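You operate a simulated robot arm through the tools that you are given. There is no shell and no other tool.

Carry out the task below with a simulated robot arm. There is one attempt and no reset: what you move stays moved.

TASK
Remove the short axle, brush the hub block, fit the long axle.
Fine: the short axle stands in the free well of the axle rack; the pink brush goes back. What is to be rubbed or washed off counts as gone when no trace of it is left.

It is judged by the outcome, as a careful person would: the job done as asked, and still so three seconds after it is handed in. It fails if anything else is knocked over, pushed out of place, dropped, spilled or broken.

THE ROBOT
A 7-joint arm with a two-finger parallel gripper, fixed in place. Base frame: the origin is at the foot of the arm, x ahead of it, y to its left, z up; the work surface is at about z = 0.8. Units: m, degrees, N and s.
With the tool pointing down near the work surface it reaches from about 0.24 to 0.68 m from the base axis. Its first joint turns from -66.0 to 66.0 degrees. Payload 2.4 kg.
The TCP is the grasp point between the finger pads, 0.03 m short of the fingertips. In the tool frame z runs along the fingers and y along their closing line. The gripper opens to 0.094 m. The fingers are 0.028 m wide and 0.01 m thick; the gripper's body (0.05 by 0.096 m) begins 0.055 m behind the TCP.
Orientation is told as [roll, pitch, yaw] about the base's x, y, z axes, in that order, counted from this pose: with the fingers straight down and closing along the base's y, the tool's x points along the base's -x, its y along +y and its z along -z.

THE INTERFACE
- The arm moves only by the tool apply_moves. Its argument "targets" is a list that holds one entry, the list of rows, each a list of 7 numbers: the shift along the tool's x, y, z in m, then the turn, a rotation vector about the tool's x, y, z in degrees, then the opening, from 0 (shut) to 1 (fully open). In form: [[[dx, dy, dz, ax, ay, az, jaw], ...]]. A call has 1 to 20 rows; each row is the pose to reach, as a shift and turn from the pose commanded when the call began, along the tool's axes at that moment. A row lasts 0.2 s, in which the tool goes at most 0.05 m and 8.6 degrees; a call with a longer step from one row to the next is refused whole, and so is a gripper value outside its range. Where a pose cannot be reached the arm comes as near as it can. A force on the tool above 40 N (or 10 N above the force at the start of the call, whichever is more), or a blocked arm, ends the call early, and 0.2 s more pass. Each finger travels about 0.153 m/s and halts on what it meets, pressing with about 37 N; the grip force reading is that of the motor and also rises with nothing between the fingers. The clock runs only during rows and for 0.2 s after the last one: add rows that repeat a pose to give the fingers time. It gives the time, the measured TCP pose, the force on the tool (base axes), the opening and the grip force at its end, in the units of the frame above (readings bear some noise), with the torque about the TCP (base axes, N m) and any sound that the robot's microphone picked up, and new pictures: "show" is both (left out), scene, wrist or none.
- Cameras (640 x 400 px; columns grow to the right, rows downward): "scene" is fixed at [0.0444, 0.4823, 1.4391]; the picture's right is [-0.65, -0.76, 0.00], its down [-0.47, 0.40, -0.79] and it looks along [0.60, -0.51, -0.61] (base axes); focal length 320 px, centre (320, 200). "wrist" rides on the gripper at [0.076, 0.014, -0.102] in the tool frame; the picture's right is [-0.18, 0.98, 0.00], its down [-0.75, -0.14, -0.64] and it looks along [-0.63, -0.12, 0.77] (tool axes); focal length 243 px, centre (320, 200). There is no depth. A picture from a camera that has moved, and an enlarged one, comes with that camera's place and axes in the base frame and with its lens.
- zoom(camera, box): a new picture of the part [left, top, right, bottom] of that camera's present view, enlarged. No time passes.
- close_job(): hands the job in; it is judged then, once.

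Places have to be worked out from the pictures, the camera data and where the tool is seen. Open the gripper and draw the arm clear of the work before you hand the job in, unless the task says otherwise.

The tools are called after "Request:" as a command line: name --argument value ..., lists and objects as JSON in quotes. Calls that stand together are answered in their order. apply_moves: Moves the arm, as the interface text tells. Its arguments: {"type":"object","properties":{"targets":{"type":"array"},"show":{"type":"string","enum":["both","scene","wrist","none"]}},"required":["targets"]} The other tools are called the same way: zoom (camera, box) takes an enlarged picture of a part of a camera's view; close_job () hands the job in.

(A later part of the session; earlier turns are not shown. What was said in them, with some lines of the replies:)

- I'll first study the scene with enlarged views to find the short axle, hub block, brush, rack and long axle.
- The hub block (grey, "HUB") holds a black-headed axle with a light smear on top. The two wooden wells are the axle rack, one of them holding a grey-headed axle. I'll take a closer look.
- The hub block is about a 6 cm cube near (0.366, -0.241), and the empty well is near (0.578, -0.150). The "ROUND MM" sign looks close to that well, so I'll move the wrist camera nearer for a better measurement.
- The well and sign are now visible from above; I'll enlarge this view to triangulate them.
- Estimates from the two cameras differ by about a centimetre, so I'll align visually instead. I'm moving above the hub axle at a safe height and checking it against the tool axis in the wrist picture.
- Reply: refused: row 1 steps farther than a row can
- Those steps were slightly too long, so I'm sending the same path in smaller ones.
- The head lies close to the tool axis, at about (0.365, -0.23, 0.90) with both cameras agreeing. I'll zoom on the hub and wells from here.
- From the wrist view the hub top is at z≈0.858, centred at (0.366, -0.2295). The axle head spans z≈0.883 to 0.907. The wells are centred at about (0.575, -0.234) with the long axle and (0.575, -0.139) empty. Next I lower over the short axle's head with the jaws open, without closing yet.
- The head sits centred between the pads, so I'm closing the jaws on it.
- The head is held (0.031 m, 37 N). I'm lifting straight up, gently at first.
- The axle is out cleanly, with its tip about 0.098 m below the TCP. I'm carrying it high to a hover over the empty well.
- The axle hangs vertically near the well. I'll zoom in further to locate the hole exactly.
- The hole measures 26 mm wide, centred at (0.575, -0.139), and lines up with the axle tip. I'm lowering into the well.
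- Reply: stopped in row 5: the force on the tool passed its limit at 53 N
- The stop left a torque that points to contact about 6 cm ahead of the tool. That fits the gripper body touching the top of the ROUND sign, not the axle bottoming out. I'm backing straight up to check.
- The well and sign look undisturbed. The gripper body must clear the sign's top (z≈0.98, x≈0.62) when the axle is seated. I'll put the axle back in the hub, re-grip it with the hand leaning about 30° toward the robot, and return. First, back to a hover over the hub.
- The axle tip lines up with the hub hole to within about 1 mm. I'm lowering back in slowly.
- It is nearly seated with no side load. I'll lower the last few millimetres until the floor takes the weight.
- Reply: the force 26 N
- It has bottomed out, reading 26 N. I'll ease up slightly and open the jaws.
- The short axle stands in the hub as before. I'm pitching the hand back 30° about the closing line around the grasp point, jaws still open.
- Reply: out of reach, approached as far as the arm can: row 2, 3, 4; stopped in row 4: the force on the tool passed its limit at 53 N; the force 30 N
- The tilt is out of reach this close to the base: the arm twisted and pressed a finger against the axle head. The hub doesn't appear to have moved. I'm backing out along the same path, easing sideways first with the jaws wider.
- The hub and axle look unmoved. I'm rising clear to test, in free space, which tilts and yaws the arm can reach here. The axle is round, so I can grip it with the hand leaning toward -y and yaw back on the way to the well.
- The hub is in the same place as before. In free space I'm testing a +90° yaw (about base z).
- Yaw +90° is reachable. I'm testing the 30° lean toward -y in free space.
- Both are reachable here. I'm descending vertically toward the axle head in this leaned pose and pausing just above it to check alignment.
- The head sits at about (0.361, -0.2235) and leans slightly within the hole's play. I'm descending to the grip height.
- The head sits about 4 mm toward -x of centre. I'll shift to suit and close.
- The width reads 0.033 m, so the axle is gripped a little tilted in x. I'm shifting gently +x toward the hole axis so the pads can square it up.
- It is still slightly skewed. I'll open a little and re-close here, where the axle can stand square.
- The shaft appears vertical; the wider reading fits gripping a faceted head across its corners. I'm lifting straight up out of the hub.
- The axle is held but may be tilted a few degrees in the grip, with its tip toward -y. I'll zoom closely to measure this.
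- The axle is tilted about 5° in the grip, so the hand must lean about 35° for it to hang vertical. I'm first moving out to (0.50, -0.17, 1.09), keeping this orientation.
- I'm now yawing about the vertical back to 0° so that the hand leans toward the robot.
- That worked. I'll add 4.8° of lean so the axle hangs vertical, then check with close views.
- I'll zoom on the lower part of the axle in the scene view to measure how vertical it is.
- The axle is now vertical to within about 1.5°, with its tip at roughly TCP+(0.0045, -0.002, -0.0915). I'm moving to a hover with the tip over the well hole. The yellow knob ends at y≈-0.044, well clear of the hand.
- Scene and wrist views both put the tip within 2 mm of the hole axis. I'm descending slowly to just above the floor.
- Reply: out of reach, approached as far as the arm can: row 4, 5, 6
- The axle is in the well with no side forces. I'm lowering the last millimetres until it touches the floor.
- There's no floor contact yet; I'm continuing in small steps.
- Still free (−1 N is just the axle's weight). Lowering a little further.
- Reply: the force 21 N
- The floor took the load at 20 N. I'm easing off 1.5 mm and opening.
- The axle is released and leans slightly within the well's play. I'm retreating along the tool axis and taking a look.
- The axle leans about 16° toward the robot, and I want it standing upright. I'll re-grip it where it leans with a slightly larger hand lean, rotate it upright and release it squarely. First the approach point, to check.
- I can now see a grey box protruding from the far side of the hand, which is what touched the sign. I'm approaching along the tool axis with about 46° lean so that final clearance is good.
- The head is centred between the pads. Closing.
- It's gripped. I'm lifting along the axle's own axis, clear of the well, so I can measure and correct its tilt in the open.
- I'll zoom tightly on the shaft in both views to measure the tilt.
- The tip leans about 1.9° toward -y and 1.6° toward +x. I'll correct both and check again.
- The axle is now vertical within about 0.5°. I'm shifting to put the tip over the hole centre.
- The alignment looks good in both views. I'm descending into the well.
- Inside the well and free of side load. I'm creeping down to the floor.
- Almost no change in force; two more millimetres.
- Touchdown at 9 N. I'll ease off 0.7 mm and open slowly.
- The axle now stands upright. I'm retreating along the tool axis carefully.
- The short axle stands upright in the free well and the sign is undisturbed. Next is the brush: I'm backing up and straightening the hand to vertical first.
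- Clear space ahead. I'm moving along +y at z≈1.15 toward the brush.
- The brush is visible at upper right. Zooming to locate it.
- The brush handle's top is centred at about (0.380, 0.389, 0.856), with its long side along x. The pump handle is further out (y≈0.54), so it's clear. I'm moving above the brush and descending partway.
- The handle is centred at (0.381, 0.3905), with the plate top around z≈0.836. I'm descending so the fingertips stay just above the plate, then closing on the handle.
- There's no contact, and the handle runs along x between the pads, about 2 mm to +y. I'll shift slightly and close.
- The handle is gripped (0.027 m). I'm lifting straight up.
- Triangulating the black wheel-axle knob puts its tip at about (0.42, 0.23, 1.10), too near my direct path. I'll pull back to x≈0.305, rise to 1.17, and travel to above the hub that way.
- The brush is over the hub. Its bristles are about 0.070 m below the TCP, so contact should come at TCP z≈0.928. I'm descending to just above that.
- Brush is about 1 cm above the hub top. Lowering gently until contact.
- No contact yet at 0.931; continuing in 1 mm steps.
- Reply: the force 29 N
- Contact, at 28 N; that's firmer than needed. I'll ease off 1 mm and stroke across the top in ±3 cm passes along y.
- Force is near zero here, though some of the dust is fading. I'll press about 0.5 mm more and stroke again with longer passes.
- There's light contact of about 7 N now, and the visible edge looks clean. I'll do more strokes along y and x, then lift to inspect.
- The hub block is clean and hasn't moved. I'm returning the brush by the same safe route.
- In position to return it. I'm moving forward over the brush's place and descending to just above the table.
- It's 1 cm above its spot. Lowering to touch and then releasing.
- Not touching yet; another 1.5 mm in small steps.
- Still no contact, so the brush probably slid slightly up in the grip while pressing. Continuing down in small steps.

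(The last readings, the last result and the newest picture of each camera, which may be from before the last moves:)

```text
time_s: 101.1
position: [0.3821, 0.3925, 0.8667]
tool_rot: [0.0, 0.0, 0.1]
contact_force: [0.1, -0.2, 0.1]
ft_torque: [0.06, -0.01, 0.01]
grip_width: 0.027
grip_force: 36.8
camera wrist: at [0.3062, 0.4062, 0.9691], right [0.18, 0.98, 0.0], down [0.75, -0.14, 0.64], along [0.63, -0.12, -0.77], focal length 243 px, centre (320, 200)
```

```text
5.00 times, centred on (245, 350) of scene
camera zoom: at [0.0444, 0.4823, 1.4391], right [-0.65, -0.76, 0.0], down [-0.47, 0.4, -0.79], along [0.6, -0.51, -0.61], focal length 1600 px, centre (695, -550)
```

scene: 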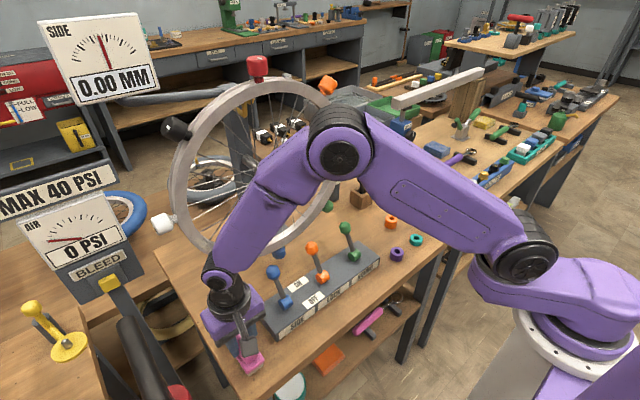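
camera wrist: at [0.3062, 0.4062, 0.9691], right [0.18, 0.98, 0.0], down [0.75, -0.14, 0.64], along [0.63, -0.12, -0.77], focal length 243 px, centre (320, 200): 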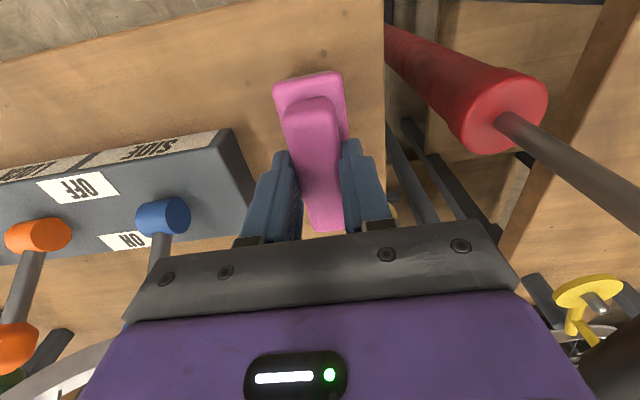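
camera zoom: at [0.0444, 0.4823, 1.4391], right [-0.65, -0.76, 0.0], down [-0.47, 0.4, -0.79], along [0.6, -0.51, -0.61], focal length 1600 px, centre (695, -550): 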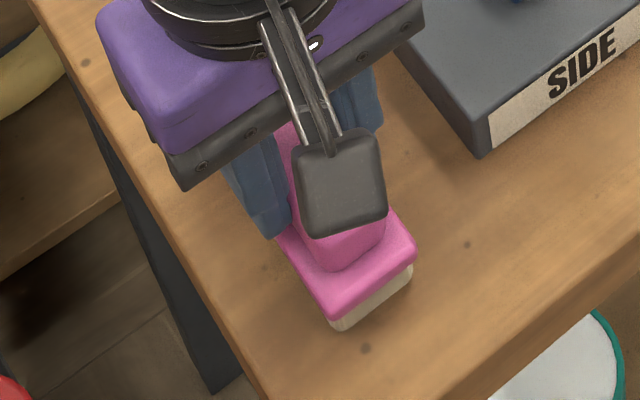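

The weight is just being taken up. The brush appears about 3 mm off (+x, +y) from its original spot in the scene view. I'll lift 2 mm, shift it back and set it down.

Request:
apply_moves --targets '[[[0, 0, -0.003, 0, 0, 0, 0.15], [0.0025, -0.003, -0.003, 0, 0, 0, 0.15], [0.0025, -0.003, -0.001, 0, 0, 0, 0.15], [0.0025, -0.003, 0.0003, 0, 0, 0, 0.15], [0.0025, -0.003, 0.0008, 0, 0, 0, 0.15], [0.0025, -0.003, 0.0008, 0, 0, 0, 0.15]]]' --show "none"

Request:
zoom --camera "scene" --box '[210, 310, 280, 385]'

```text
time_s: 102.5
position: [0.3796, 0.3899, 0.8659]
tool_rot: [0.1, -0.1, 0.1]
contact_force: [0.1, -0.3, 0.6]
ft_torque: [0.0, 0.01, 0.01]
grip_width: 0.0268
grip_force: 36.3
```

```text
5.33 times, centred on (245, 348) of scene
camera zoom: at [0.0444, 0.4823, 1.4391], right [-0.65, -0.76, 0.0], down [-0.47, 0.4, -0.79], along [0.6, -0.51, -0.61], focal length 1706 px, centre (720, -587)
```

zoom: 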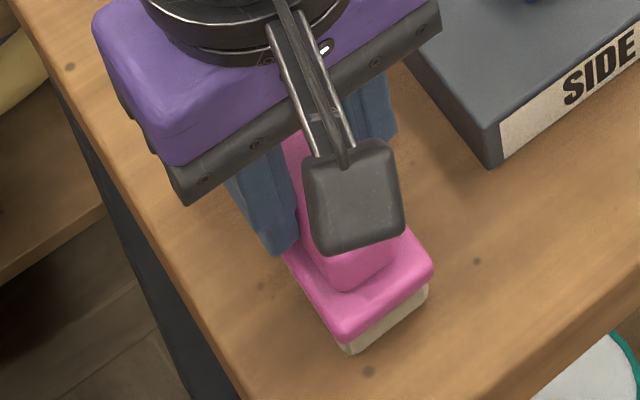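

The brush matches its original place in the image and is resting on the table. Opening and rising straight up.

Request:
apply_moves --targets '[[[0, 0, 0, 0, 0, 0, 0.35], [0, 0, 0, 0, 0, 0, 0.45], [0, 0, 0, 0, 0, 0, 0.55], [0, 0, 0, 0, 0, 0, 0.55], [0, 0, -0.02, 0, 0, 0, 0.55], [0, 0, -0.05, 0, 0, 0, 0.55], [0, 0, -0.09, 0, 0, 0, 0.55], [0, 0, -0.13, 0, 0, 0, 0.55], [0, 0, -0.17, 0, 0, 0, 0.55], [0, 0, -0.21, 0, 0, 0, 0.55], [0, 0, -0.25, 0, 0, 0, 0.55], [0, 0, -0.25, 0, 0, 0, 0.55]]]'

Request:
zoom --camera "scene" --box '[210, 310, 280, 385]'

```text
time_s: 105.1
position: [0.3814, 0.3887, 1.1192]
tool_rot: [0.0, 0.1, 0.1]
contact_force: [-0.6, -0.9, 0.4]
ft_torque: [0.0, -0.01, 0.0]
grip_width: 0.0517
grip_force: 0.1
camera wrist: at [0.3042, 0.4041, 1.2215], right [0.18, 0.98, 0.0], down [0.75, -0.14, 0.64], along [0.63, -0.12, -0.77], focal length 243 px, centre (320, 200)
```

scene: 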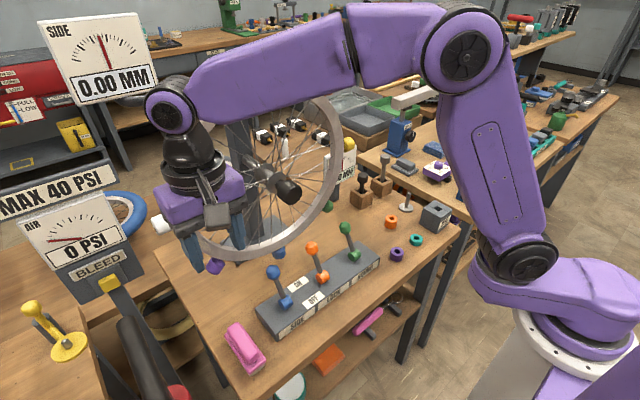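
wrist: 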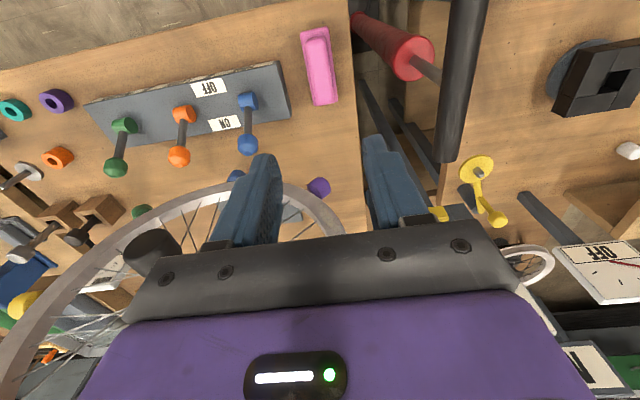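

```text
5.33 times, centred on (245, 348) of scene
camera zoom: at [0.0444, 0.4823, 1.4391], right [-0.65, -0.76, 0.0], down [-0.47, 0.4, -0.79], along [0.6, -0.51, -0.61], focal length 1706 px, centre (720, -587)
```

zoom: 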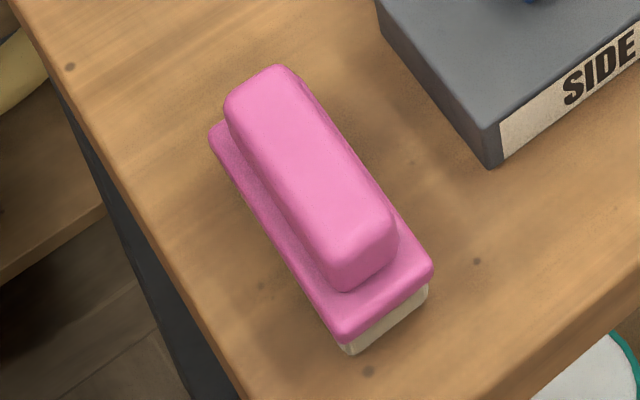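

The brush is back exactly in place. Now for the long axle: travelling back at x≈0.305, z≈1.17 to y≈-0.234.

Request:
apply_moves --targets '[[[0.04, 0, -0.025, 0, 0, 0, 0.55], [0.075, 0, -0.05, 0, 0, 0, 0.55], [0.075, -0.045, -0.05, 0, 0, 0, 0.55], [0.075, -0.09, -0.05, 0, 0, 0, 0.55], [0.075, -0.135, -0.05, 0, 0, 0, 0.55], [0.075, -0.18, -0.05, 0, 0, 0, 0.55], [0.075, -0.225, -0.05, 0, 0, 0, 0.55], [0.075, -0.27, -0.05, 0, 0, 0, 0.55], [0.075, -0.315, -0.05, 0, 0, 0, 0.55], [0.075, -0.36, -0.05, 0, 0, 0, 0.55], [0.075, -0.405, -0.05, 0, 0, 0, 0.55], [0.06, -0.445, -0.05, 0, 0, 0, 0.55], [0.04, -0.485, -0.05, 0, 0, 0, 0.55], [0.02, -0.525, -0.05, 0, 0, 0, 0.55], [0.0, -0.565, -0.05, 0, 0, 0, 0.55], [-0.02, -0.6, -0.05, 0, 0, 0, 0.55], [-0.05, -0.624, -0.04, 0, 0, 0, 0.55], [-0.09, -0.624, -0.02, 0, 0, 0, 0.55], [-0.09, -0.624, -0.02, 0, 0, 0, 0.55]]]'

```text
time_s: 109.1
position: [0.4721, -0.2321, 1.1356]
tool_rot: [0.2, -0.1, 0.1]
contact_force: [0.3, 0.2, -0.3]
ft_torque: [0.01, -0.02, 0.02]
grip_width: 0.0515
grip_force: 0.0
camera wrist: at [0.3963, -0.2183, 1.2382], right [0.18, 0.98, 0.0], down [0.75, -0.14, 0.64], along [0.63, -0.12, -0.77], focal length 243 px, centre (320, 200)
```

scene: 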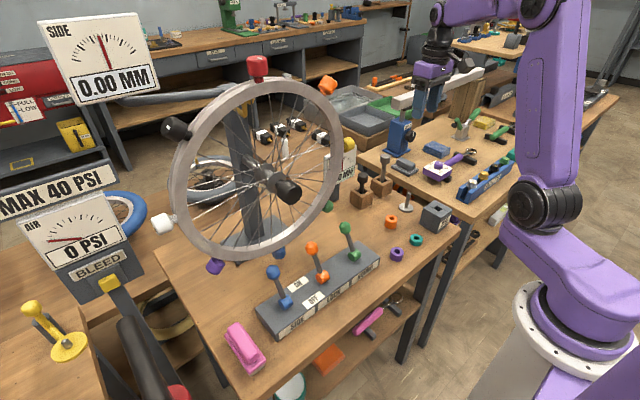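
wrist: 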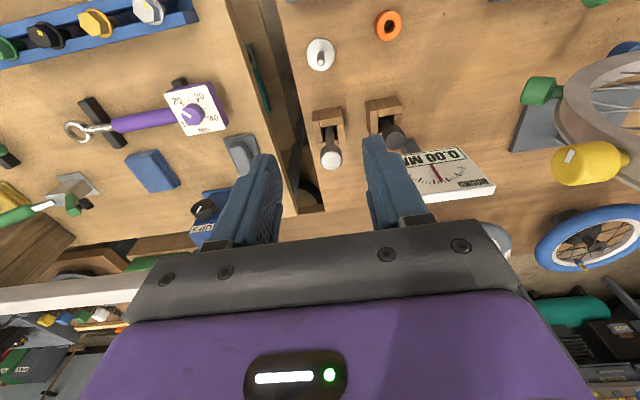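

The long axle is in view. Zooming to locate its head precisely.

Request:
zoom --camera "wrist" --box '[280, 90, 420, 190]'

Request:
zoom --camera "scene" --box '[345, 140, 405, 215]'

```text
4.00 times, centred on (350, 140) of wrist
camera zoom: at [0.3963, -0.2183, 1.2382], right [0.18, 0.98, 0.0], down [0.75, -0.14, 0.64], along [0.63, -0.12, -0.77], focal length 970 px, centre (200, 440)
```

zoom: 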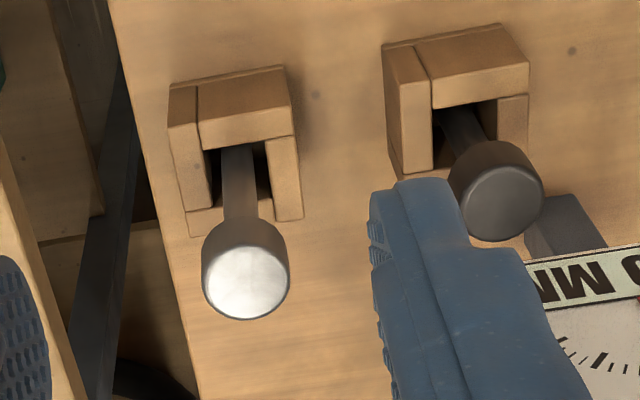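

```text
5.33 times, centred on (375, 178) of scene
camera zoom: at [0.0444, 0.4823, 1.4391], right [-0.65, -0.76, 0.0], down [-0.47, 0.4, -0.79], along [0.6, -0.51, -0.61], focal length 1706 px, centre (27, 320)
```

zoom: 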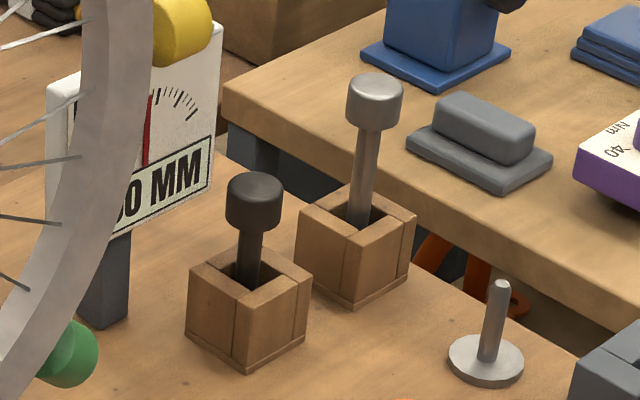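

The long axle's head top is at about (0.5755, -0.235, 0.939). I'm moving above it.

Request:
apply_moves --targets '[[[-0.035, -0.001, 0, 0, 0, 0, 0.6], [-0.07, -0.002, 0.01, 0, 0, 0, 0.6], [-0.1034, -0.0022, 0.03, 0, 0, 0, 0.6], [-0.1034, -0.0022, 0.07, 0, 0, 0, 0.6], [-0.1034, -0.0022, 0.11, 0, 0, 0, 0.6], [-0.1034, -0.0022, 0.135, 0, 0, 0, 0.6], [-0.1034, -0.0022, 0.135, 0, 0, 0, 0.6]]]'

Request:
zoom --camera "wrist" --box '[220, 40, 420, 220]'

Request:
zoom --camera "scene" --box '[340, 90, 430, 205]'

```text
time_s: 110.7
position: [0.5756, -0.236, 1.0011]
tool_rot: [0.1, -0.1, 0.2]
contact_force: [0.6, -0.1, 0.9]
ft_torque: [0.0, 0.02, -0.01]
grip_width: 0.0565
grip_force: 0.0
camera wrist: at [0.4987, -0.2209, 1.1035], right [0.18, 0.98, 0.0], down [0.75, -0.14, 0.64], along [0.63, -0.12, -0.77], focal length 243 px, centre (320, 200)
```

scene: 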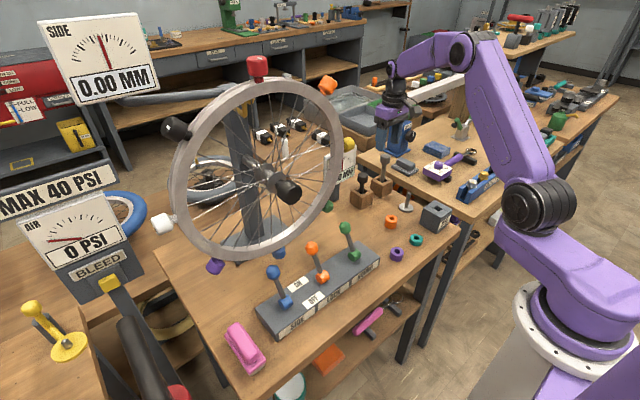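
wrist: 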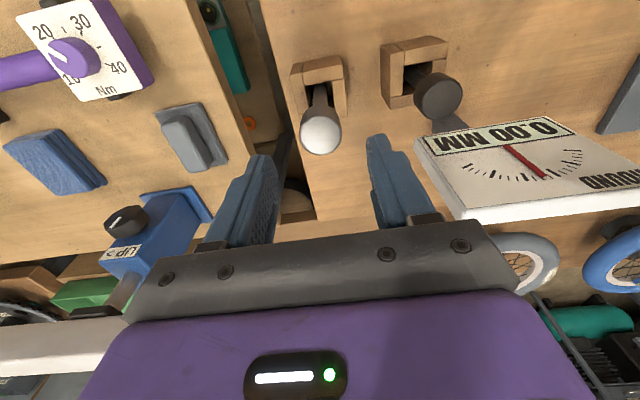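

```text
2.22 times, centred on (320, 130) of wrist
camera zoom: at [0.4987, -0.2209, 1.1035], right [0.18, 0.98, 0.0], down [0.75, -0.14, 0.64], along [0.63, -0.12, -0.77], focal length 539 px, centre (320, 356)
```

zoom: 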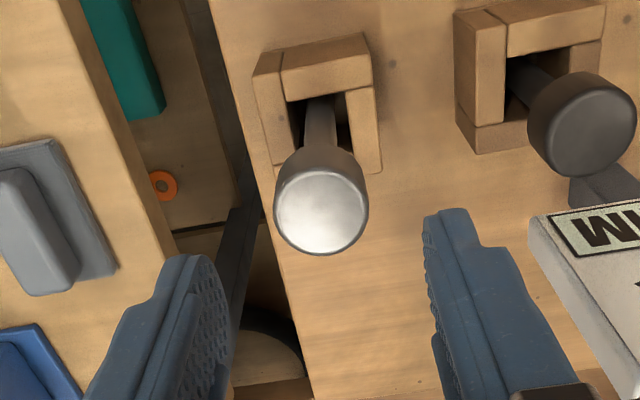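

```text
3.48 times, centred on (385, 148) of scene
camera zoom: at [0.0444, 0.4823, 1.4391], right [-0.65, -0.76, 0.0], down [-0.47, 0.4, -0.79], along [0.6, -0.51, -0.61], focal length 1113 px, centre (94, 383)
```

zoom: 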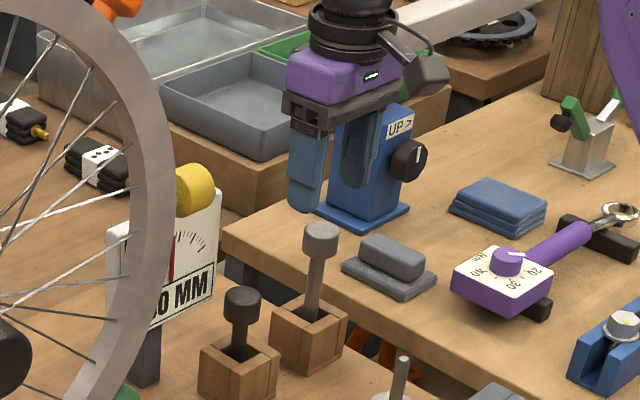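

The head is centred under the tool. Descending to grip height.

Request:
apply_moves --targets '[[[0, 0, 0.02, 0, 0, 0, 0.6], [0, 0, 0.04, 0, 0, 0, 0.6], [0, 0, 0.06, 0, 0, 0, 0.6], [0, 0, 0.07, 0, 0, 0, 0.6], [0, 0, 0.07, 0, 0, 0, 0.6]]]' --show "wrist"

Request:
zoom --camera "wrist" --box '[220, 40, 420, 220]'

```text
time_s: 111.9
position: [0.5756, -0.2365, 0.9292]
tool_rot: [0.1, -0.1, 0.0]
contact_force: [-0.2, -0.3, -0.2]
ft_torque: [0.01, -0.01, 0.0]
grip_width: 0.0562
grip_force: 0.2
camera wrist: at [0.4991, -0.2216, 1.0323], right [0.18, 0.98, 0.0], down [0.75, -0.14, 0.64], along [0.63, -0.12, -0.77], focal length 243 px, centre (320, 200)
```

wrist: 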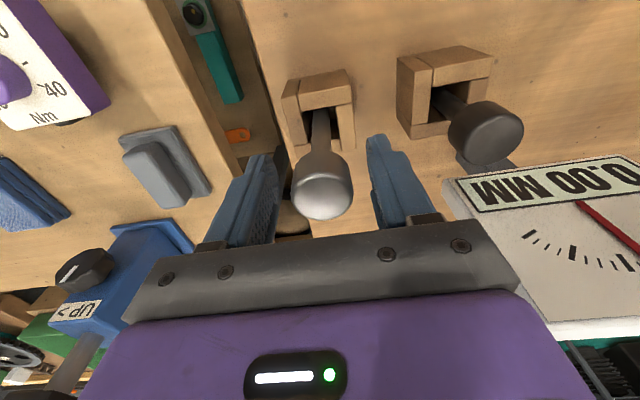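

```text
2.22 times, centred on (320, 130) of wrist
camera zoom: at [0.4991, -0.2216, 1.0323], right [0.18, 0.98, 0.0], down [0.75, -0.14, 0.64], along [0.63, -0.12, -0.77], focal length 539 px, centre (320, 356)
```

zoom: 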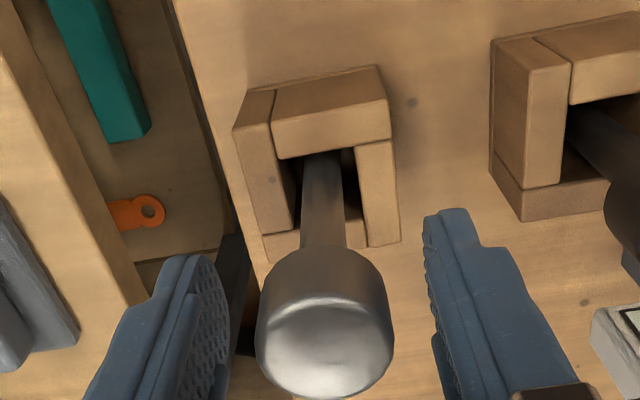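

Centred. Closing on the head.

Request:
apply_moves --targets '[[[0, 0.0008, 0, 0, 0, 0, 0.45], [0, 0.0008, 0, 0, 0, 0, 0.36], [0, 0.0008, 0, 0, 0, 0, 0.2], [0, 0.0008, 0, 0, 0, 0, 0.2], [0, 0.0008, 0, 0, 0, 0, 0.2]]]' --show "none"

Request:
zoom --camera "wrist" --box '[220, 40, 420, 220]'

```text
time_s: 113.1
position: [0.5736, -0.2343, 0.9296]
tool_rot: [0.1, -0.1, 0.0]
contact_force: [0.5, 0.3, 0.4]
ft_torque: [-0.06, -0.05, 0.01]
grip_width: 0.0309
grip_force: 37.2
```

```text
2.22 times, centred on (320, 130) of wrist
camera zoom: at [0.4986, -0.2208, 1.0328], right [0.18, 0.98, 0.0], down [0.75, -0.14, 0.64], along [0.63, -0.12, -0.77], focal length 539 px, centre (320, 356)
```

zoom: 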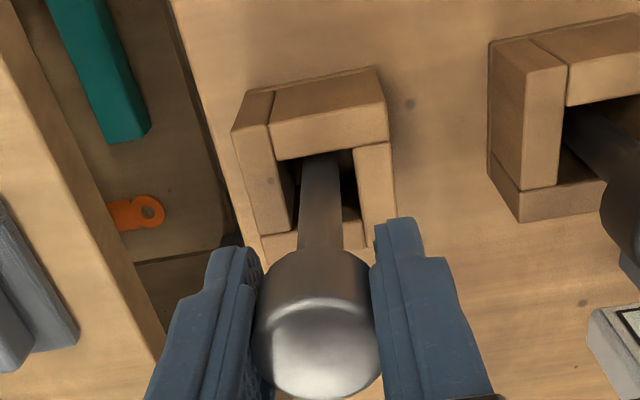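

The long axle is gripped. I'm lifting it straight up out of the well.

Request:
apply_moves --targets '[[[0, 0, -0.006, 0, 0, 0, 0.2], [0, 0, -0.018, 0, 0, 0, 0.2], [0, 0, -0.035, 0, 0, 0, 0.2], [0, 0, -0.06, 0, 0, 0, 0.2], [0, 0, -0.09, 0, 0, 0, 0.2], [0, 0, -0.12, 0, 0, 0, 0.2], [0, 0, -0.15, 0, 0, 0, 0.2], [0, 0, -0.17, 0, 0, 0, 0.2], [0, 0, -0.17, 0, 0, 0, 0.2]]]'

Request:
zoom --camera "wrist" --box '[240, 20, 400, 220]'

Request:
zoom --camera "scene" --box '[345, 70, 425, 205]'

```text
time_s: 115.1
position: [0.5732, -0.2352, 1.1014]
tool_rot: [0.1, -0.1, 0.2]
contact_force: [-0.2, 0.5, -1.5]
ft_torque: [-0.02, -0.02, -0.01]
grip_width: 0.0307
grip_force: 37.3
camera wrist: at [0.497, -0.2207, 1.2043], right [0.18, 0.98, 0.0], down [0.75, -0.14, 0.64], along [0.63, -0.12, -0.77], focal length 243 px, centre (320, 200)
```

scene: 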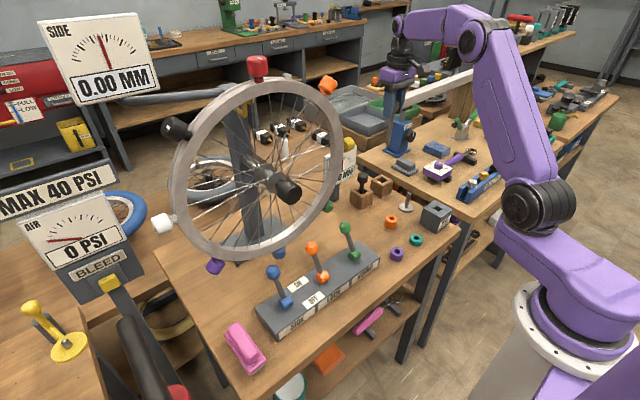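
wrist: 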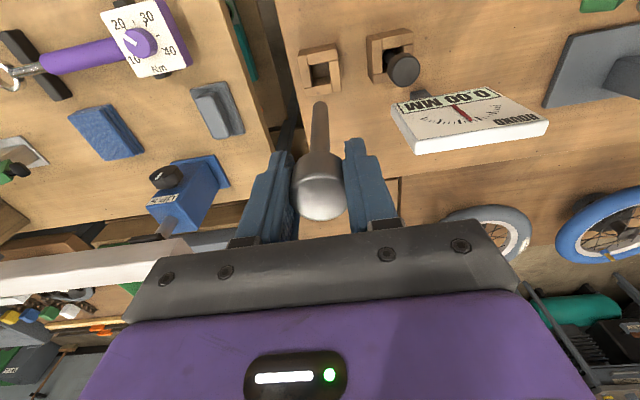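

```text
2.00 times, centred on (320, 120) of wrist
camera zoom: at [0.497, -0.2207, 1.2043], right [0.18, 0.98, 0.0], down [0.75, -0.14, 0.64], along [0.63, -0.12, -0.77], focal length 485 px, centre (320, 360)
```

zoom: 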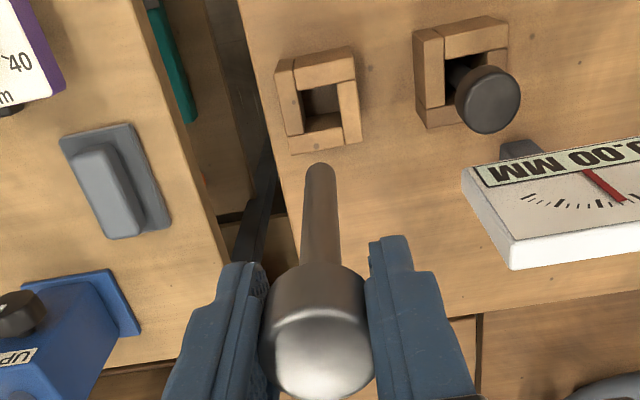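

```text
2.96 times, centred on (385, 138) of scene
camera zoom: at [0.0444, 0.4823, 1.4391], right [-0.65, -0.76, 0.0], down [-0.47, 0.4, -0.79], along [0.6, -0.51, -0.61], focal length 948 px, centre (127, 385)
```

zoom: 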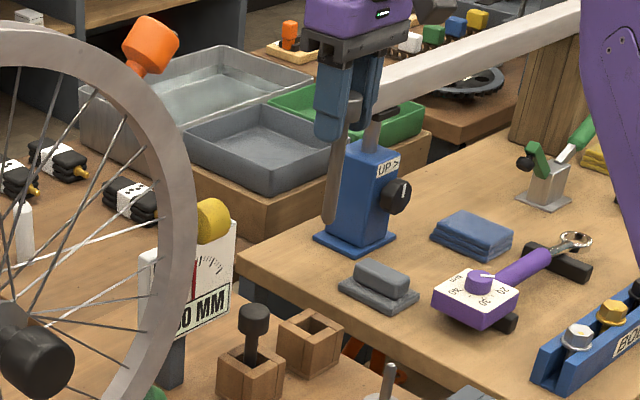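

The axle is out cleanly and hangs vertical. I'm carrying it back over the hub to hover with its tip just above.

Request:
apply_moves --targets '[[[0.035, 0, 0, 0, 0, 0, 0.2], [0.07, 0.001, 0, 0, 0, 0, 0.2], [0.105, 0.002, 0, 0, 0, 0, 0.2], [0.14, 0.003, 0, 0, 0, 0, 0.2], [0.175, 0.005, 0, 0, 0, 0, 0.2], [0.2, 0.0057, 0, 0, 0, 0, 0.2], [0.207, 0.0057, 0.02, 0, 0, 0, 0.2], [0.207, 0.0057, 0.05, 0, 0, 0, 0.2], [0.207, 0.0057, 0.08, 0, 0, 0, 0.2], [0.207, 0.0057, 0.105, 0, 0, 0, 0.2], [0.207, 0.0057, 0.105, 0, 0, 0, 0.2]]]'

Request:
zoom --camera "wrist" --box '[270, 40, 370, 140]'

Request:
zoom --camera "scene" --box '[405, 150, 475, 240]'

```text
time_s: 117.5
position: [0.365, -0.2311, 0.9965]
tool_rot: [0.1, -0.1, 0.0]
contact_force: [0.2, -0.7, -1.1]
ft_torque: [0.03, -0.04, -0.04]
grip_width: 0.0307
grip_force: 36.9
camera wrist: at [0.2891, -0.2158, 1.0987], right [0.18, 0.98, 0.0], down [0.75, -0.14, 0.64], along [0.63, -0.12, -0.77], focal length 243 px, centre (320, 200)
```

scene: 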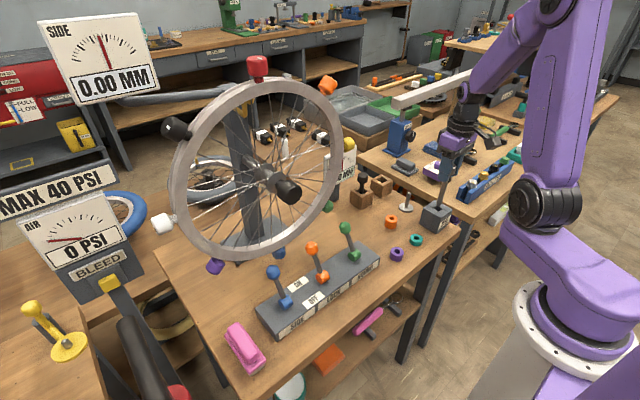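
wrist: 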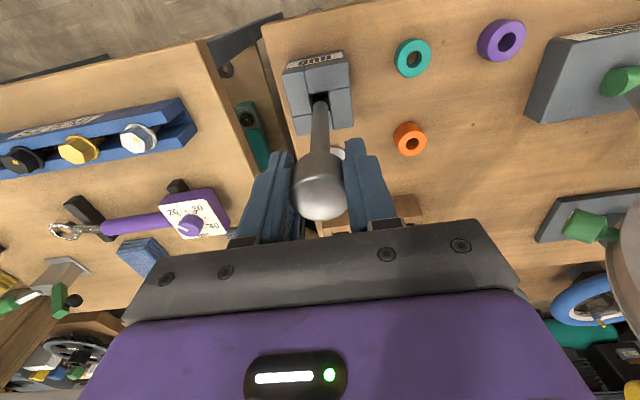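

```text
4.00 times, centred on (320, 90) of wrist
camera zoom: at [0.2891, -0.2158, 1.0987], right [0.18, 0.98, 0.0], down [0.75, -0.14, 0.64], along [0.63, -0.12, -0.77], focal length 970 px, centre (320, 640)
```

zoom: 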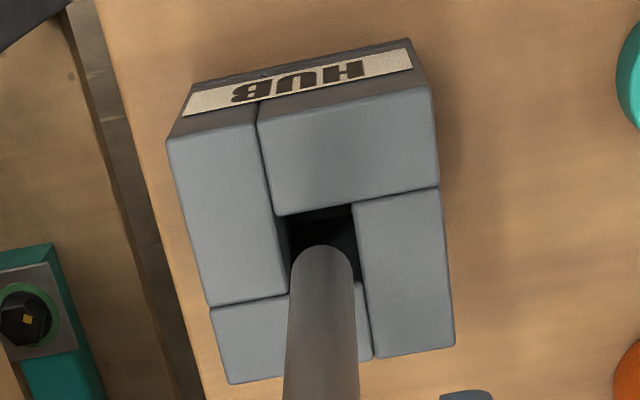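

```text
4.44 times, centred on (440, 195) of scene
camera zoom: at [0.0444, 0.4823, 1.4391], right [-0.65, -0.76, 0.0], down [-0.47, 0.4, -0.79], along [0.6, -0.51, -0.61], focal length 1422 px, centre (-213, 222)
```

zoom: 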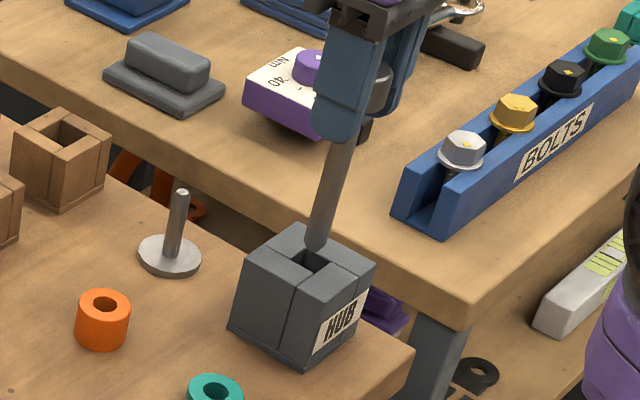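

Aligned within about 1 mm in y. I'll measure the verticality and x alignment more carefully before inserting.

Request:
zoom --camera "scene" --box '[418, 170, 462, 215]'

Request:
zoom --camera "wrist" --box '[290, 80, 350, 140]'

```text
8.89 times, centred on (440, 192) of scene
camera zoom: at [0.0444, 0.4823, 1.4391], right [-0.65, -0.76, 0.0], down [-0.47, 0.4, -0.79], along [0.6, -0.51, -0.61], focal length 2844 px, centre (-747, 267)
```

zoom: 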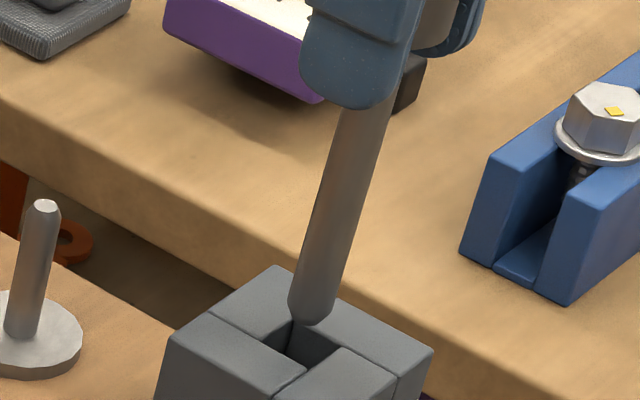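

```text
6.67 times, centred on (320, 110) of wrist
camera zoom: at [0.2891, -0.2158, 1.0987], right [0.18, 0.98, 0.0], down [0.75, -0.14, 0.64], along [0.63, -0.12, -0.77], focal length 1618 px, centre (320, 800)
```

zoom: 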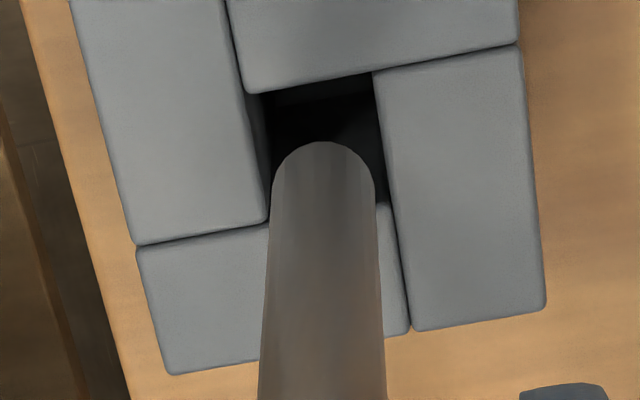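

The axle is vertical and aligned. I'll nudge +1 mm in x and start lowering into the hub hole.

Request:
apply_moves --targets '[[[-0.0012, 0, 0.007, 0, 0, 0, 0.2], [-0.0012, 0, 0.014, 0, 0, 0, 0.2], [-0.0012, 0, 0.021, 0, 0, 0, 0.2], [-0.0012, 0, 0.027, 0, 0, 0, 0.2], [-0.0012, 0, 0.033, 0, 0, 0, 0.2], [-0.0012, 0, 0.033, 0, 0, 0, 0.2]]]'

Request:
zoom --camera "wrist" --box '[270, 40, 370, 140]'

Request:
zoom --camera "scene" --box '[410, 180, 460, 240]'

```text
time_s: 118.9
position: [0.3675, -0.2298, 0.9613]
tool_rot: [0.2, 0.2, 0.0]
contact_force: [-8.1, 0.9, 0.2]
ft_torque: [0.09, 0.85, 0.07]
grip_width: 0.0308
grip_force: 37.0
camera wrist: at [0.2911, -0.2161, 1.0643], right [0.18, 0.98, 0.0], down [0.75, -0.14, 0.64], along [0.63, -0.11, -0.77], focal length 243 px, centre (320, 200)
```

scene: 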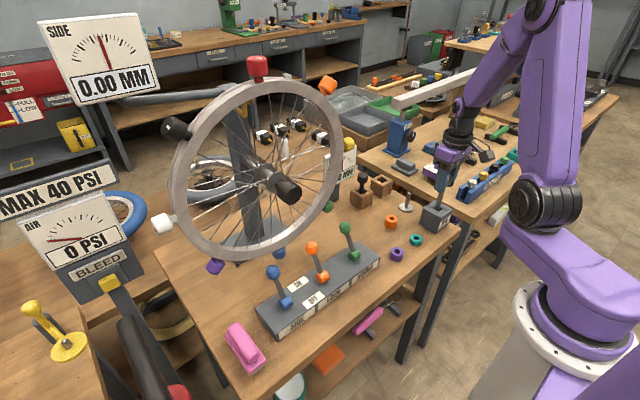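
wrist: 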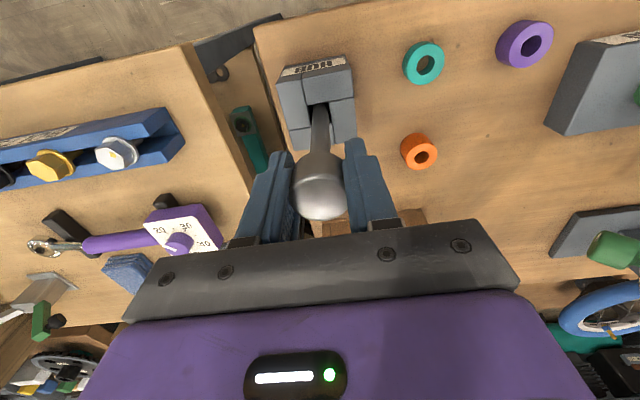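

```text
4.00 times, centred on (320, 90) of wrist
camera zoom: at [0.2911, -0.2161, 1.0643], right [0.18, 0.98, 0.0], down [0.75, -0.14, 0.64], along [0.63, -0.11, -0.77], focal length 970 px, centre (320, 640)
```

zoom: 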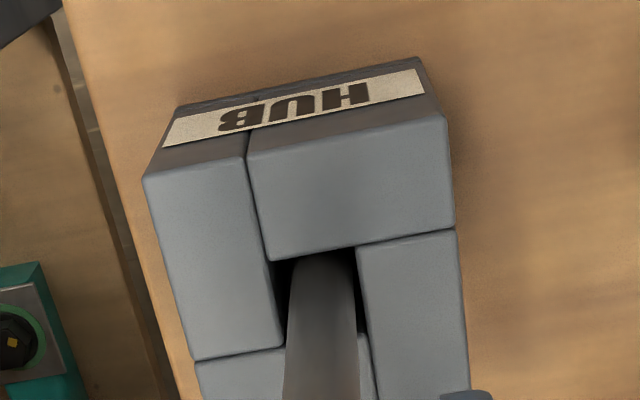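

```text
6.67 times, centred on (435, 210) of scene
camera zoom: at [0.0442, 0.4824, 1.4391], right [-0.65, -0.76, 0.0], down [-0.47, 0.4, -0.79], along [0.6, -0.51, -0.61], focal length 2133 px, centre (-447, 133)
```

zoom: 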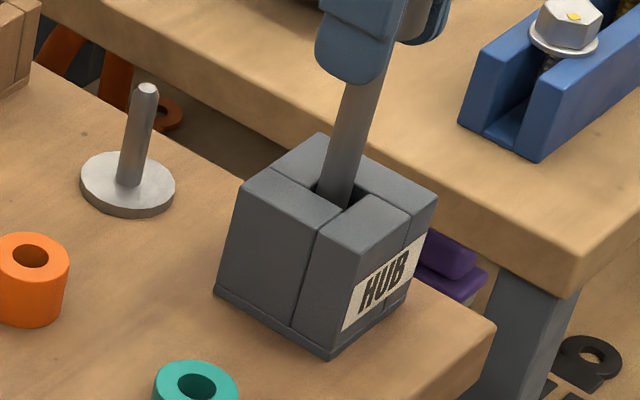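

The tip is in the hole but presses 8 N against the +x wall. I'll shift back in x to relieve that.

Request:
apply_moves --targets '[[[0.001, 0, 0, 0, 0, 0, 0.2], [0.002, 0, 0, 0, 0, 0, 0.2], [0.002, 0, 0, 0, 0, 0, 0.2]]]' --show "none"

```text
time_s: 119.7
position: [0.3667, -0.2305, 0.9626]
tool_rot: [0.0, -0.1, 0.1]
contact_force: [-2.4, 0.6, -0.8]
ft_torque: [0.1, 0.2, -0.01]
grip_width: 0.0309
grip_force: 37.7
```

The load is down to 2 N. A bit further.

Request:
apply_moves --targets '[[[0.001, 0, 0, 0, 0, 0, 0.2], [0.0018, 0, 0, 0, 0, 0, 0.2], [0.0018, 0, 0, 0, 0, 0, 0.2]]]' --show "none"

Request:
zoom --camera "wrist" --box '[280, 70, 360, 150]'

```text
time_s: 120.5
position: [0.3645, -0.2291, 0.9616]
tool_rot: [0.0, -0.1, 0.1]
contact_force: [0.0, -0.1, -1.9]
ft_torque: [-0.01, -0.01, -0.04]
grip_width: 0.0311
grip_force: 37.2
```

```text
5.00 times, centred on (320, 110) of wrist
camera zoom: at [0.2885, -0.2165, 1.0647], right [0.18, 0.98, 0.0], down [0.75, -0.14, 0.64], along [0.63, -0.12, -0.77], focal length 1213 px, centre (320, 650)
```

zoom: 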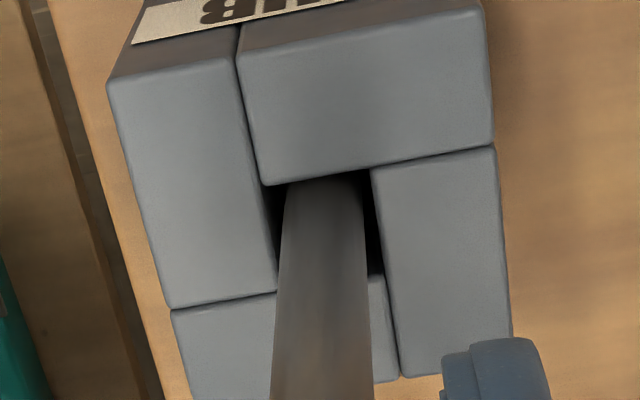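

Free now. Continuing down in steps while watching for side load.

Request:
apply_moves --targets '[[[0, 0, 0.004, 0, 0, 0, 0.2], [0, 0, 0.008, 0, 0, 0, 0.2], [0, 0, 0.012, 0, 0, 0, 0.2], [0, 0, 0.016, 0, 0, 0, 0.2], [0, 0, 0.016, 0, 0, 0, 0.2]]]' --show "none"

```text
time_s: 121.7
position: [0.3636, -0.2311, 0.9462]
tool_rot: [0.1, -0.1, 0.1]
contact_force: [0.6, -0.1, -1.5]
ft_torque: [0.0, 0.02, -0.03]
grip_width: 0.0306
grip_force: 37.1
```

No side load. Continuing.

Request:
apply_moves --targets '[[[0, 0, 0.004, 0, 0, 0, 0.2], [0, 0, 0.008, 0, 0, 0, 0.2], [0, 0, 0.012, 0, 0, 0, 0.2], [0, 0, 0.0135, 0, 0, 0, 0.2]]]' --show "wrist"

Request:
zoom --camera "scene" --box '[410, 170, 470, 240]'

```text
time_s: 122.7
position: [0.3643, -0.23, 0.933]
tool_rot: [0.1, -0.1, 0.1]
contact_force: [0.2, -0.8, -0.3]
ft_torque: [0.02, 0.0, 0.03]
grip_width: 0.0309
grip_force: 37.0
camera wrist: at [0.2881, -0.2157, 1.0359], right [0.18, 0.98, 0.0], down [0.75, -0.14, 0.64], along [0.63, -0.12, -0.77], focal length 243 px, centre (320, 200)
```

wrist: 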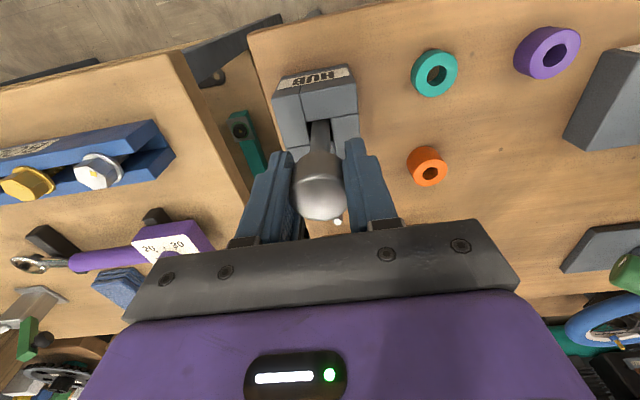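

```text
5.71 times, centred on (440, 205) of scene
camera zoom: at [0.0444, 0.4823, 1.4391], right [-0.65, -0.76, 0.0], down [-0.47, 0.4, -0.79], along [0.6, -0.51, -0.61], focal length 1828 px, centre (-366, 171)
```

zoom: 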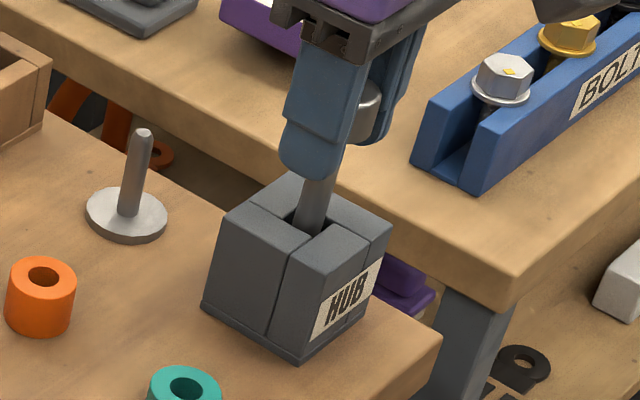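

Nearly seated. Creeping to the floor.

Request:
apply_moves --targets '[[[0, 0, 0.001, 0, 0, 0, 0.2], [0, 0, 0.002, 0, 0, 0, 0.2], [0, 0, 0.003, 0, 0, 0, 0.2]]]' --show "none"

```text
time_s: 123.5
position: [0.3655, -0.2312, 0.9294]
tool_rot: [0.0, -0.1, 0.1]
contact_force: [-3.9, 0.4, 19.7]
ft_torque: [0.1, 0.45, 0.0]
grip_width: 0.0304
grip_force: 36.8
```

Seated (20 N on the floor). I'll ease off 0.8 mm and open slowly.

Request:
apply_moves --targets '[[[0, 0, -0.0008, 0, 0, 0, 0.2], [0, 0, -0.0008, 0, 0, 0, 0.34], [0, 0, -0.0008, 0, 0, 0, 0.37], [0, 0, -0.0008, 0, 0, 0, 0.42], [0, 0, -0.0008, 0, 0, 0, 0.5], [0, 0, -0.0008, 0, 0, 0, 0.6], [0, 0, -0.0008, 0, 0, 0, 0.6]]]'

Request:
zoom --camera "wrist" --box '[220, 40, 420, 220]'

Request:
zoom --camera "scene" --box '[410, 160, 470, 240]'

```text
time_s: 125.1
position: [0.3636, -0.2307, 0.9292]
tool_rot: [0.1, -0.1, 0.2]
contact_force: [-0.7, -0.3, -0.6]
ft_torque: [0.0, 0.0, 0.01]
grip_width: 0.0565
grip_force: 0.2
camera wrist: at [0.2884, -0.2162, 1.033], right [0.18, 0.98, 0.0], down [0.75, -0.14, 0.64], along [0.63, -0.12, -0.77], focal length 243 px, centre (320, 200)
```

scene: 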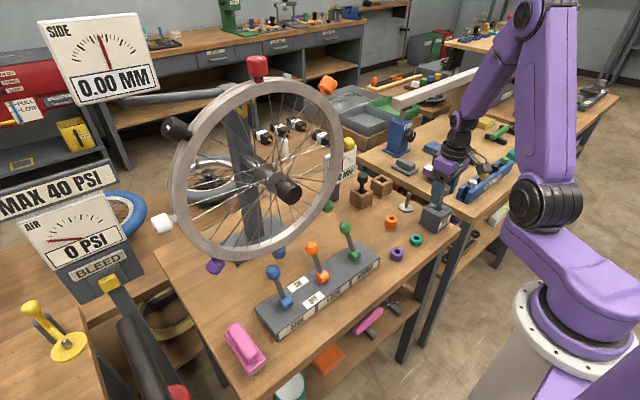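
wrist: 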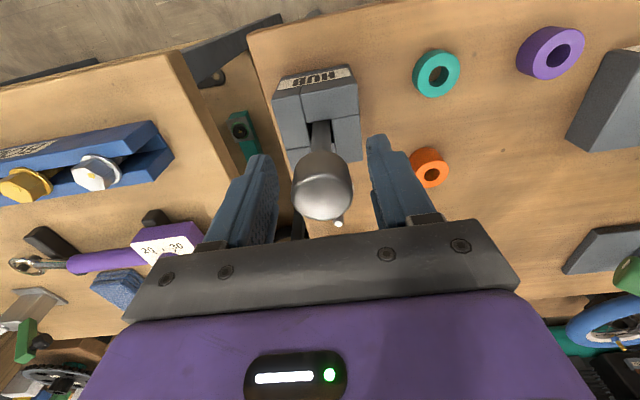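

```text
2.22 times, centred on (320, 130) of wrist
camera zoom: at [0.2884, -0.2162, 1.033], right [0.18, 0.98, 0.0], down [0.75, -0.14, 0.64], along [0.63, -0.12, -0.77], focal length 539 px, centre (320, 356)
```

zoom: 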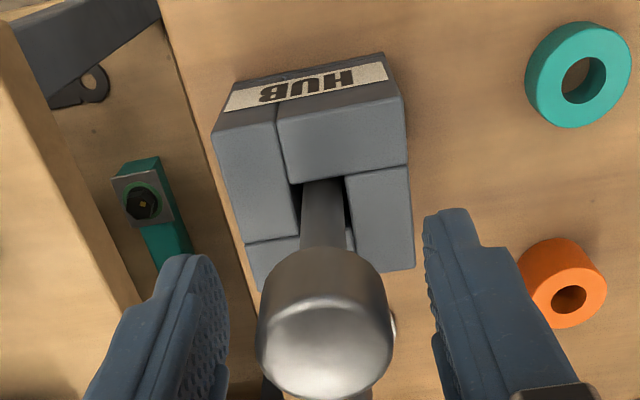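

```text
5.00 times, centred on (440, 200) of scene
camera zoom: at [0.0444, 0.4823, 1.4391], right [-0.65, -0.76, 0.0], down [-0.47, 0.4, -0.79], along [0.6, -0.51, -0.61], focal length 1600 px, centre (-280, 200)
```

zoom: 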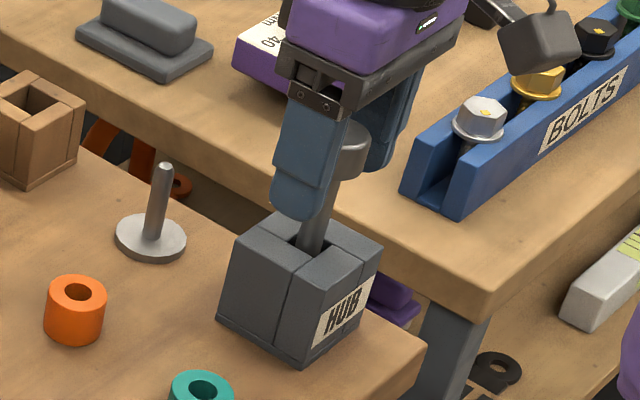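

The long axle stands in the hub. I'm rising straight up and clear of the work.

Request:
apply_moves --targets '[[[0, 0, -0.01, 0, 0, 0, 0.6], [0, 0, -0.03, 0, 0, 0, 0.6], [0, 0, -0.06, 0, 0, 0, 0.7], [0, 0, -0.1, 0, 0, 0, 0.8], [0, 0, -0.14, 0, 0, 0, 0.9], [0, 0, -0.18, 0, 0, 0, 1], [0, 0, -0.22, 0, 0, 0, 1], [0, 0, -0.25, 0, 0, 0, 1], [0, 0, -0.25, 0, 0, 0, 1]]]'

Request:
zoom --camera "scene" --box '[410, 160, 470, 240]'

Request:
zoom --camera "scene" --box '[330, 130, 410, 215]'

Request:
zoom --camera "wrist" --box '[270, 20, 370, 120]'

Request:
zoom --camera "scene" --box '[160, 200, 480, 400]'

```text
time_s: 127.1
position: [0.3648, -0.2301, 1.181]
tool_rot: [0.1, -0.1, 0.0]
contact_force: [-0.5, 0.2, -0.5]
ft_torque: [0.0, -0.01, -0.01]
grip_width: 0.0937
grip_force: 0.0
camera wrist: at [0.2881, -0.2162, 1.2845], right [0.18, 0.98, 0.0], down [0.75, -0.14, 0.64], along [0.63, -0.12, -0.77], focal length 243 px, centre (320, 200)
```

scene: 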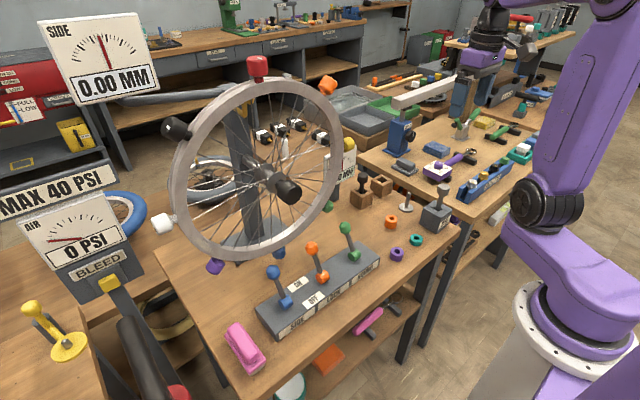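
wrist: 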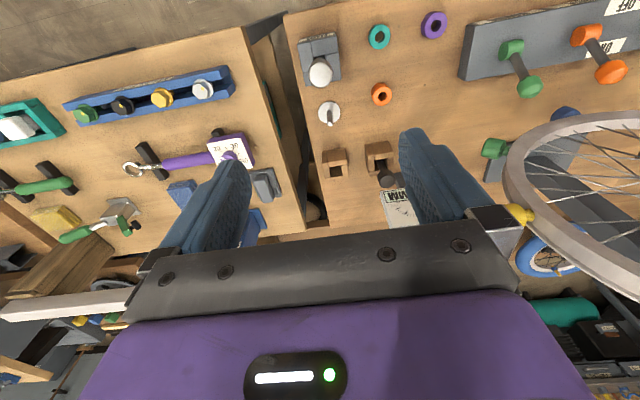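

```text
5.00 times, centred on (440, 200) of scene
camera zoom: at [0.0444, 0.4823, 1.4391], right [-0.65, -0.76, 0.0], down [-0.47, 0.4, -0.79], along [0.6, -0.51, -0.61], focal length 1600 px, centre (-280, 200)
```

zoom: 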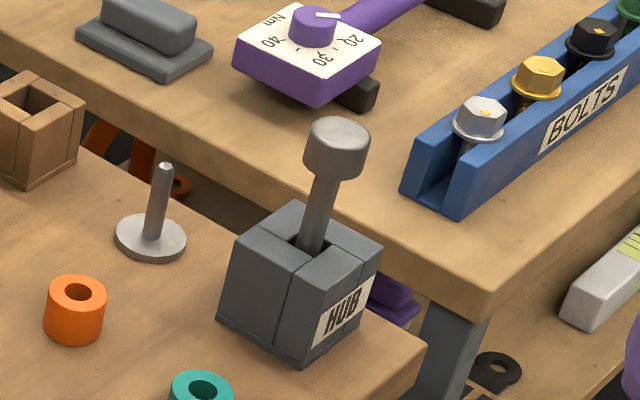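

```text
4.71 times, centred on (370, 172) of scene
camera zoom: at [0.0444, 0.4823, 1.4391], right [-0.65, -0.76, 0.0], down [-0.47, 0.4, -0.79], along [0.6, -0.51, -0.61], focal length 1505 px, centre (85, 329)
```

zoom: 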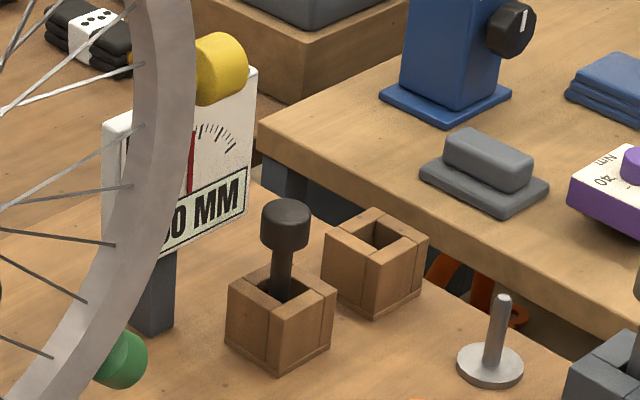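

```text
4.00 times, centred on (320, 70) of wrist
camera zoom: at [0.2881, -0.2162, 1.2845], right [0.18, 0.98, 0.0], down [0.75, -0.14, 0.64], along [0.63, -0.12, -0.77], focal length 970 px, centre (320, 720)
```

zoom: 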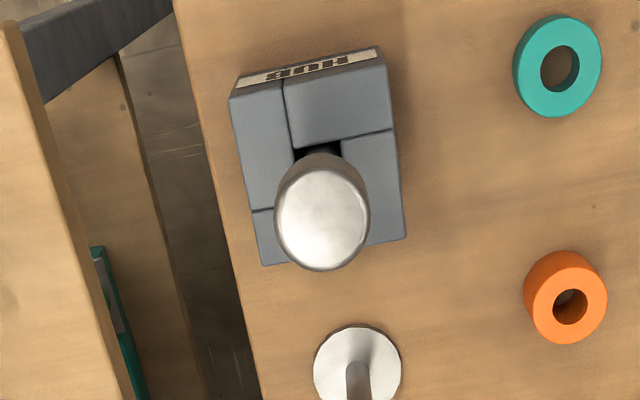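

```text
2.00 times, centred on (320, 300) of scene
camera zoom: at [0.0444, 0.4823, 1.4391], right [-0.65, -0.76, 0.0], down [-0.47, 0.4, -0.79], along [0.6, -0.51, -0.61], focal length 640 px, centre (320, 0)
```

zoom: 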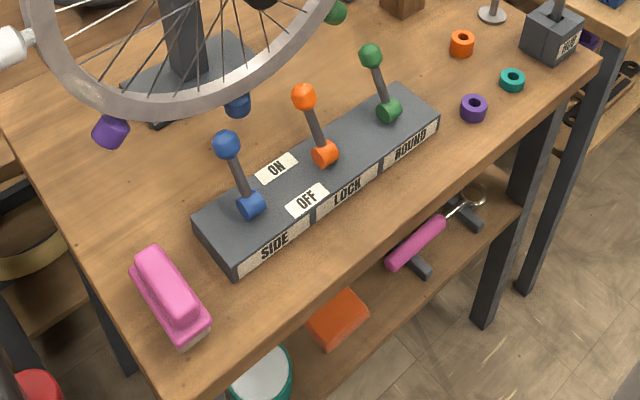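

Everything checks out:
- The long axle is seated in the clean hub.
- The short axle stands in the other well.
- The brush is back in place, and nothing else has moved.
- The gripper is open and the arm is clear.

I'm handing the job in.

Request:
close_job

```text
The job is handed in.
```

The job is done and handed in. The long axle is seated in the hub block, and the short axle stands upright in the well that was free at the start. The hub block is brushed clean with no trace left in the close views, and the pink brush is back where it was.

Three things went less smoothly than planned:

- **Sign contact:** on the first try at the free well, the gripper body touched something, most likely the top of the "ROUND" sign, and the move stopped at 53 N. The sign and the well looked unmoved afterwards.
- **Press on the short axle:** while tilting the hand to get round the sign, the arm ran out of reach and a finger pressed against the short axle in the hub. That move stopped at 53 N too. The axle was left leaning a few degrees, but the hub block did not shift.
- **Short axle re-set:** it leaned about 16° in the well after the first release, so I picked it up again and set it upright.

In the last pictures nothing had been knocked over or dropped. The arm was clear of the work with the gripper open.
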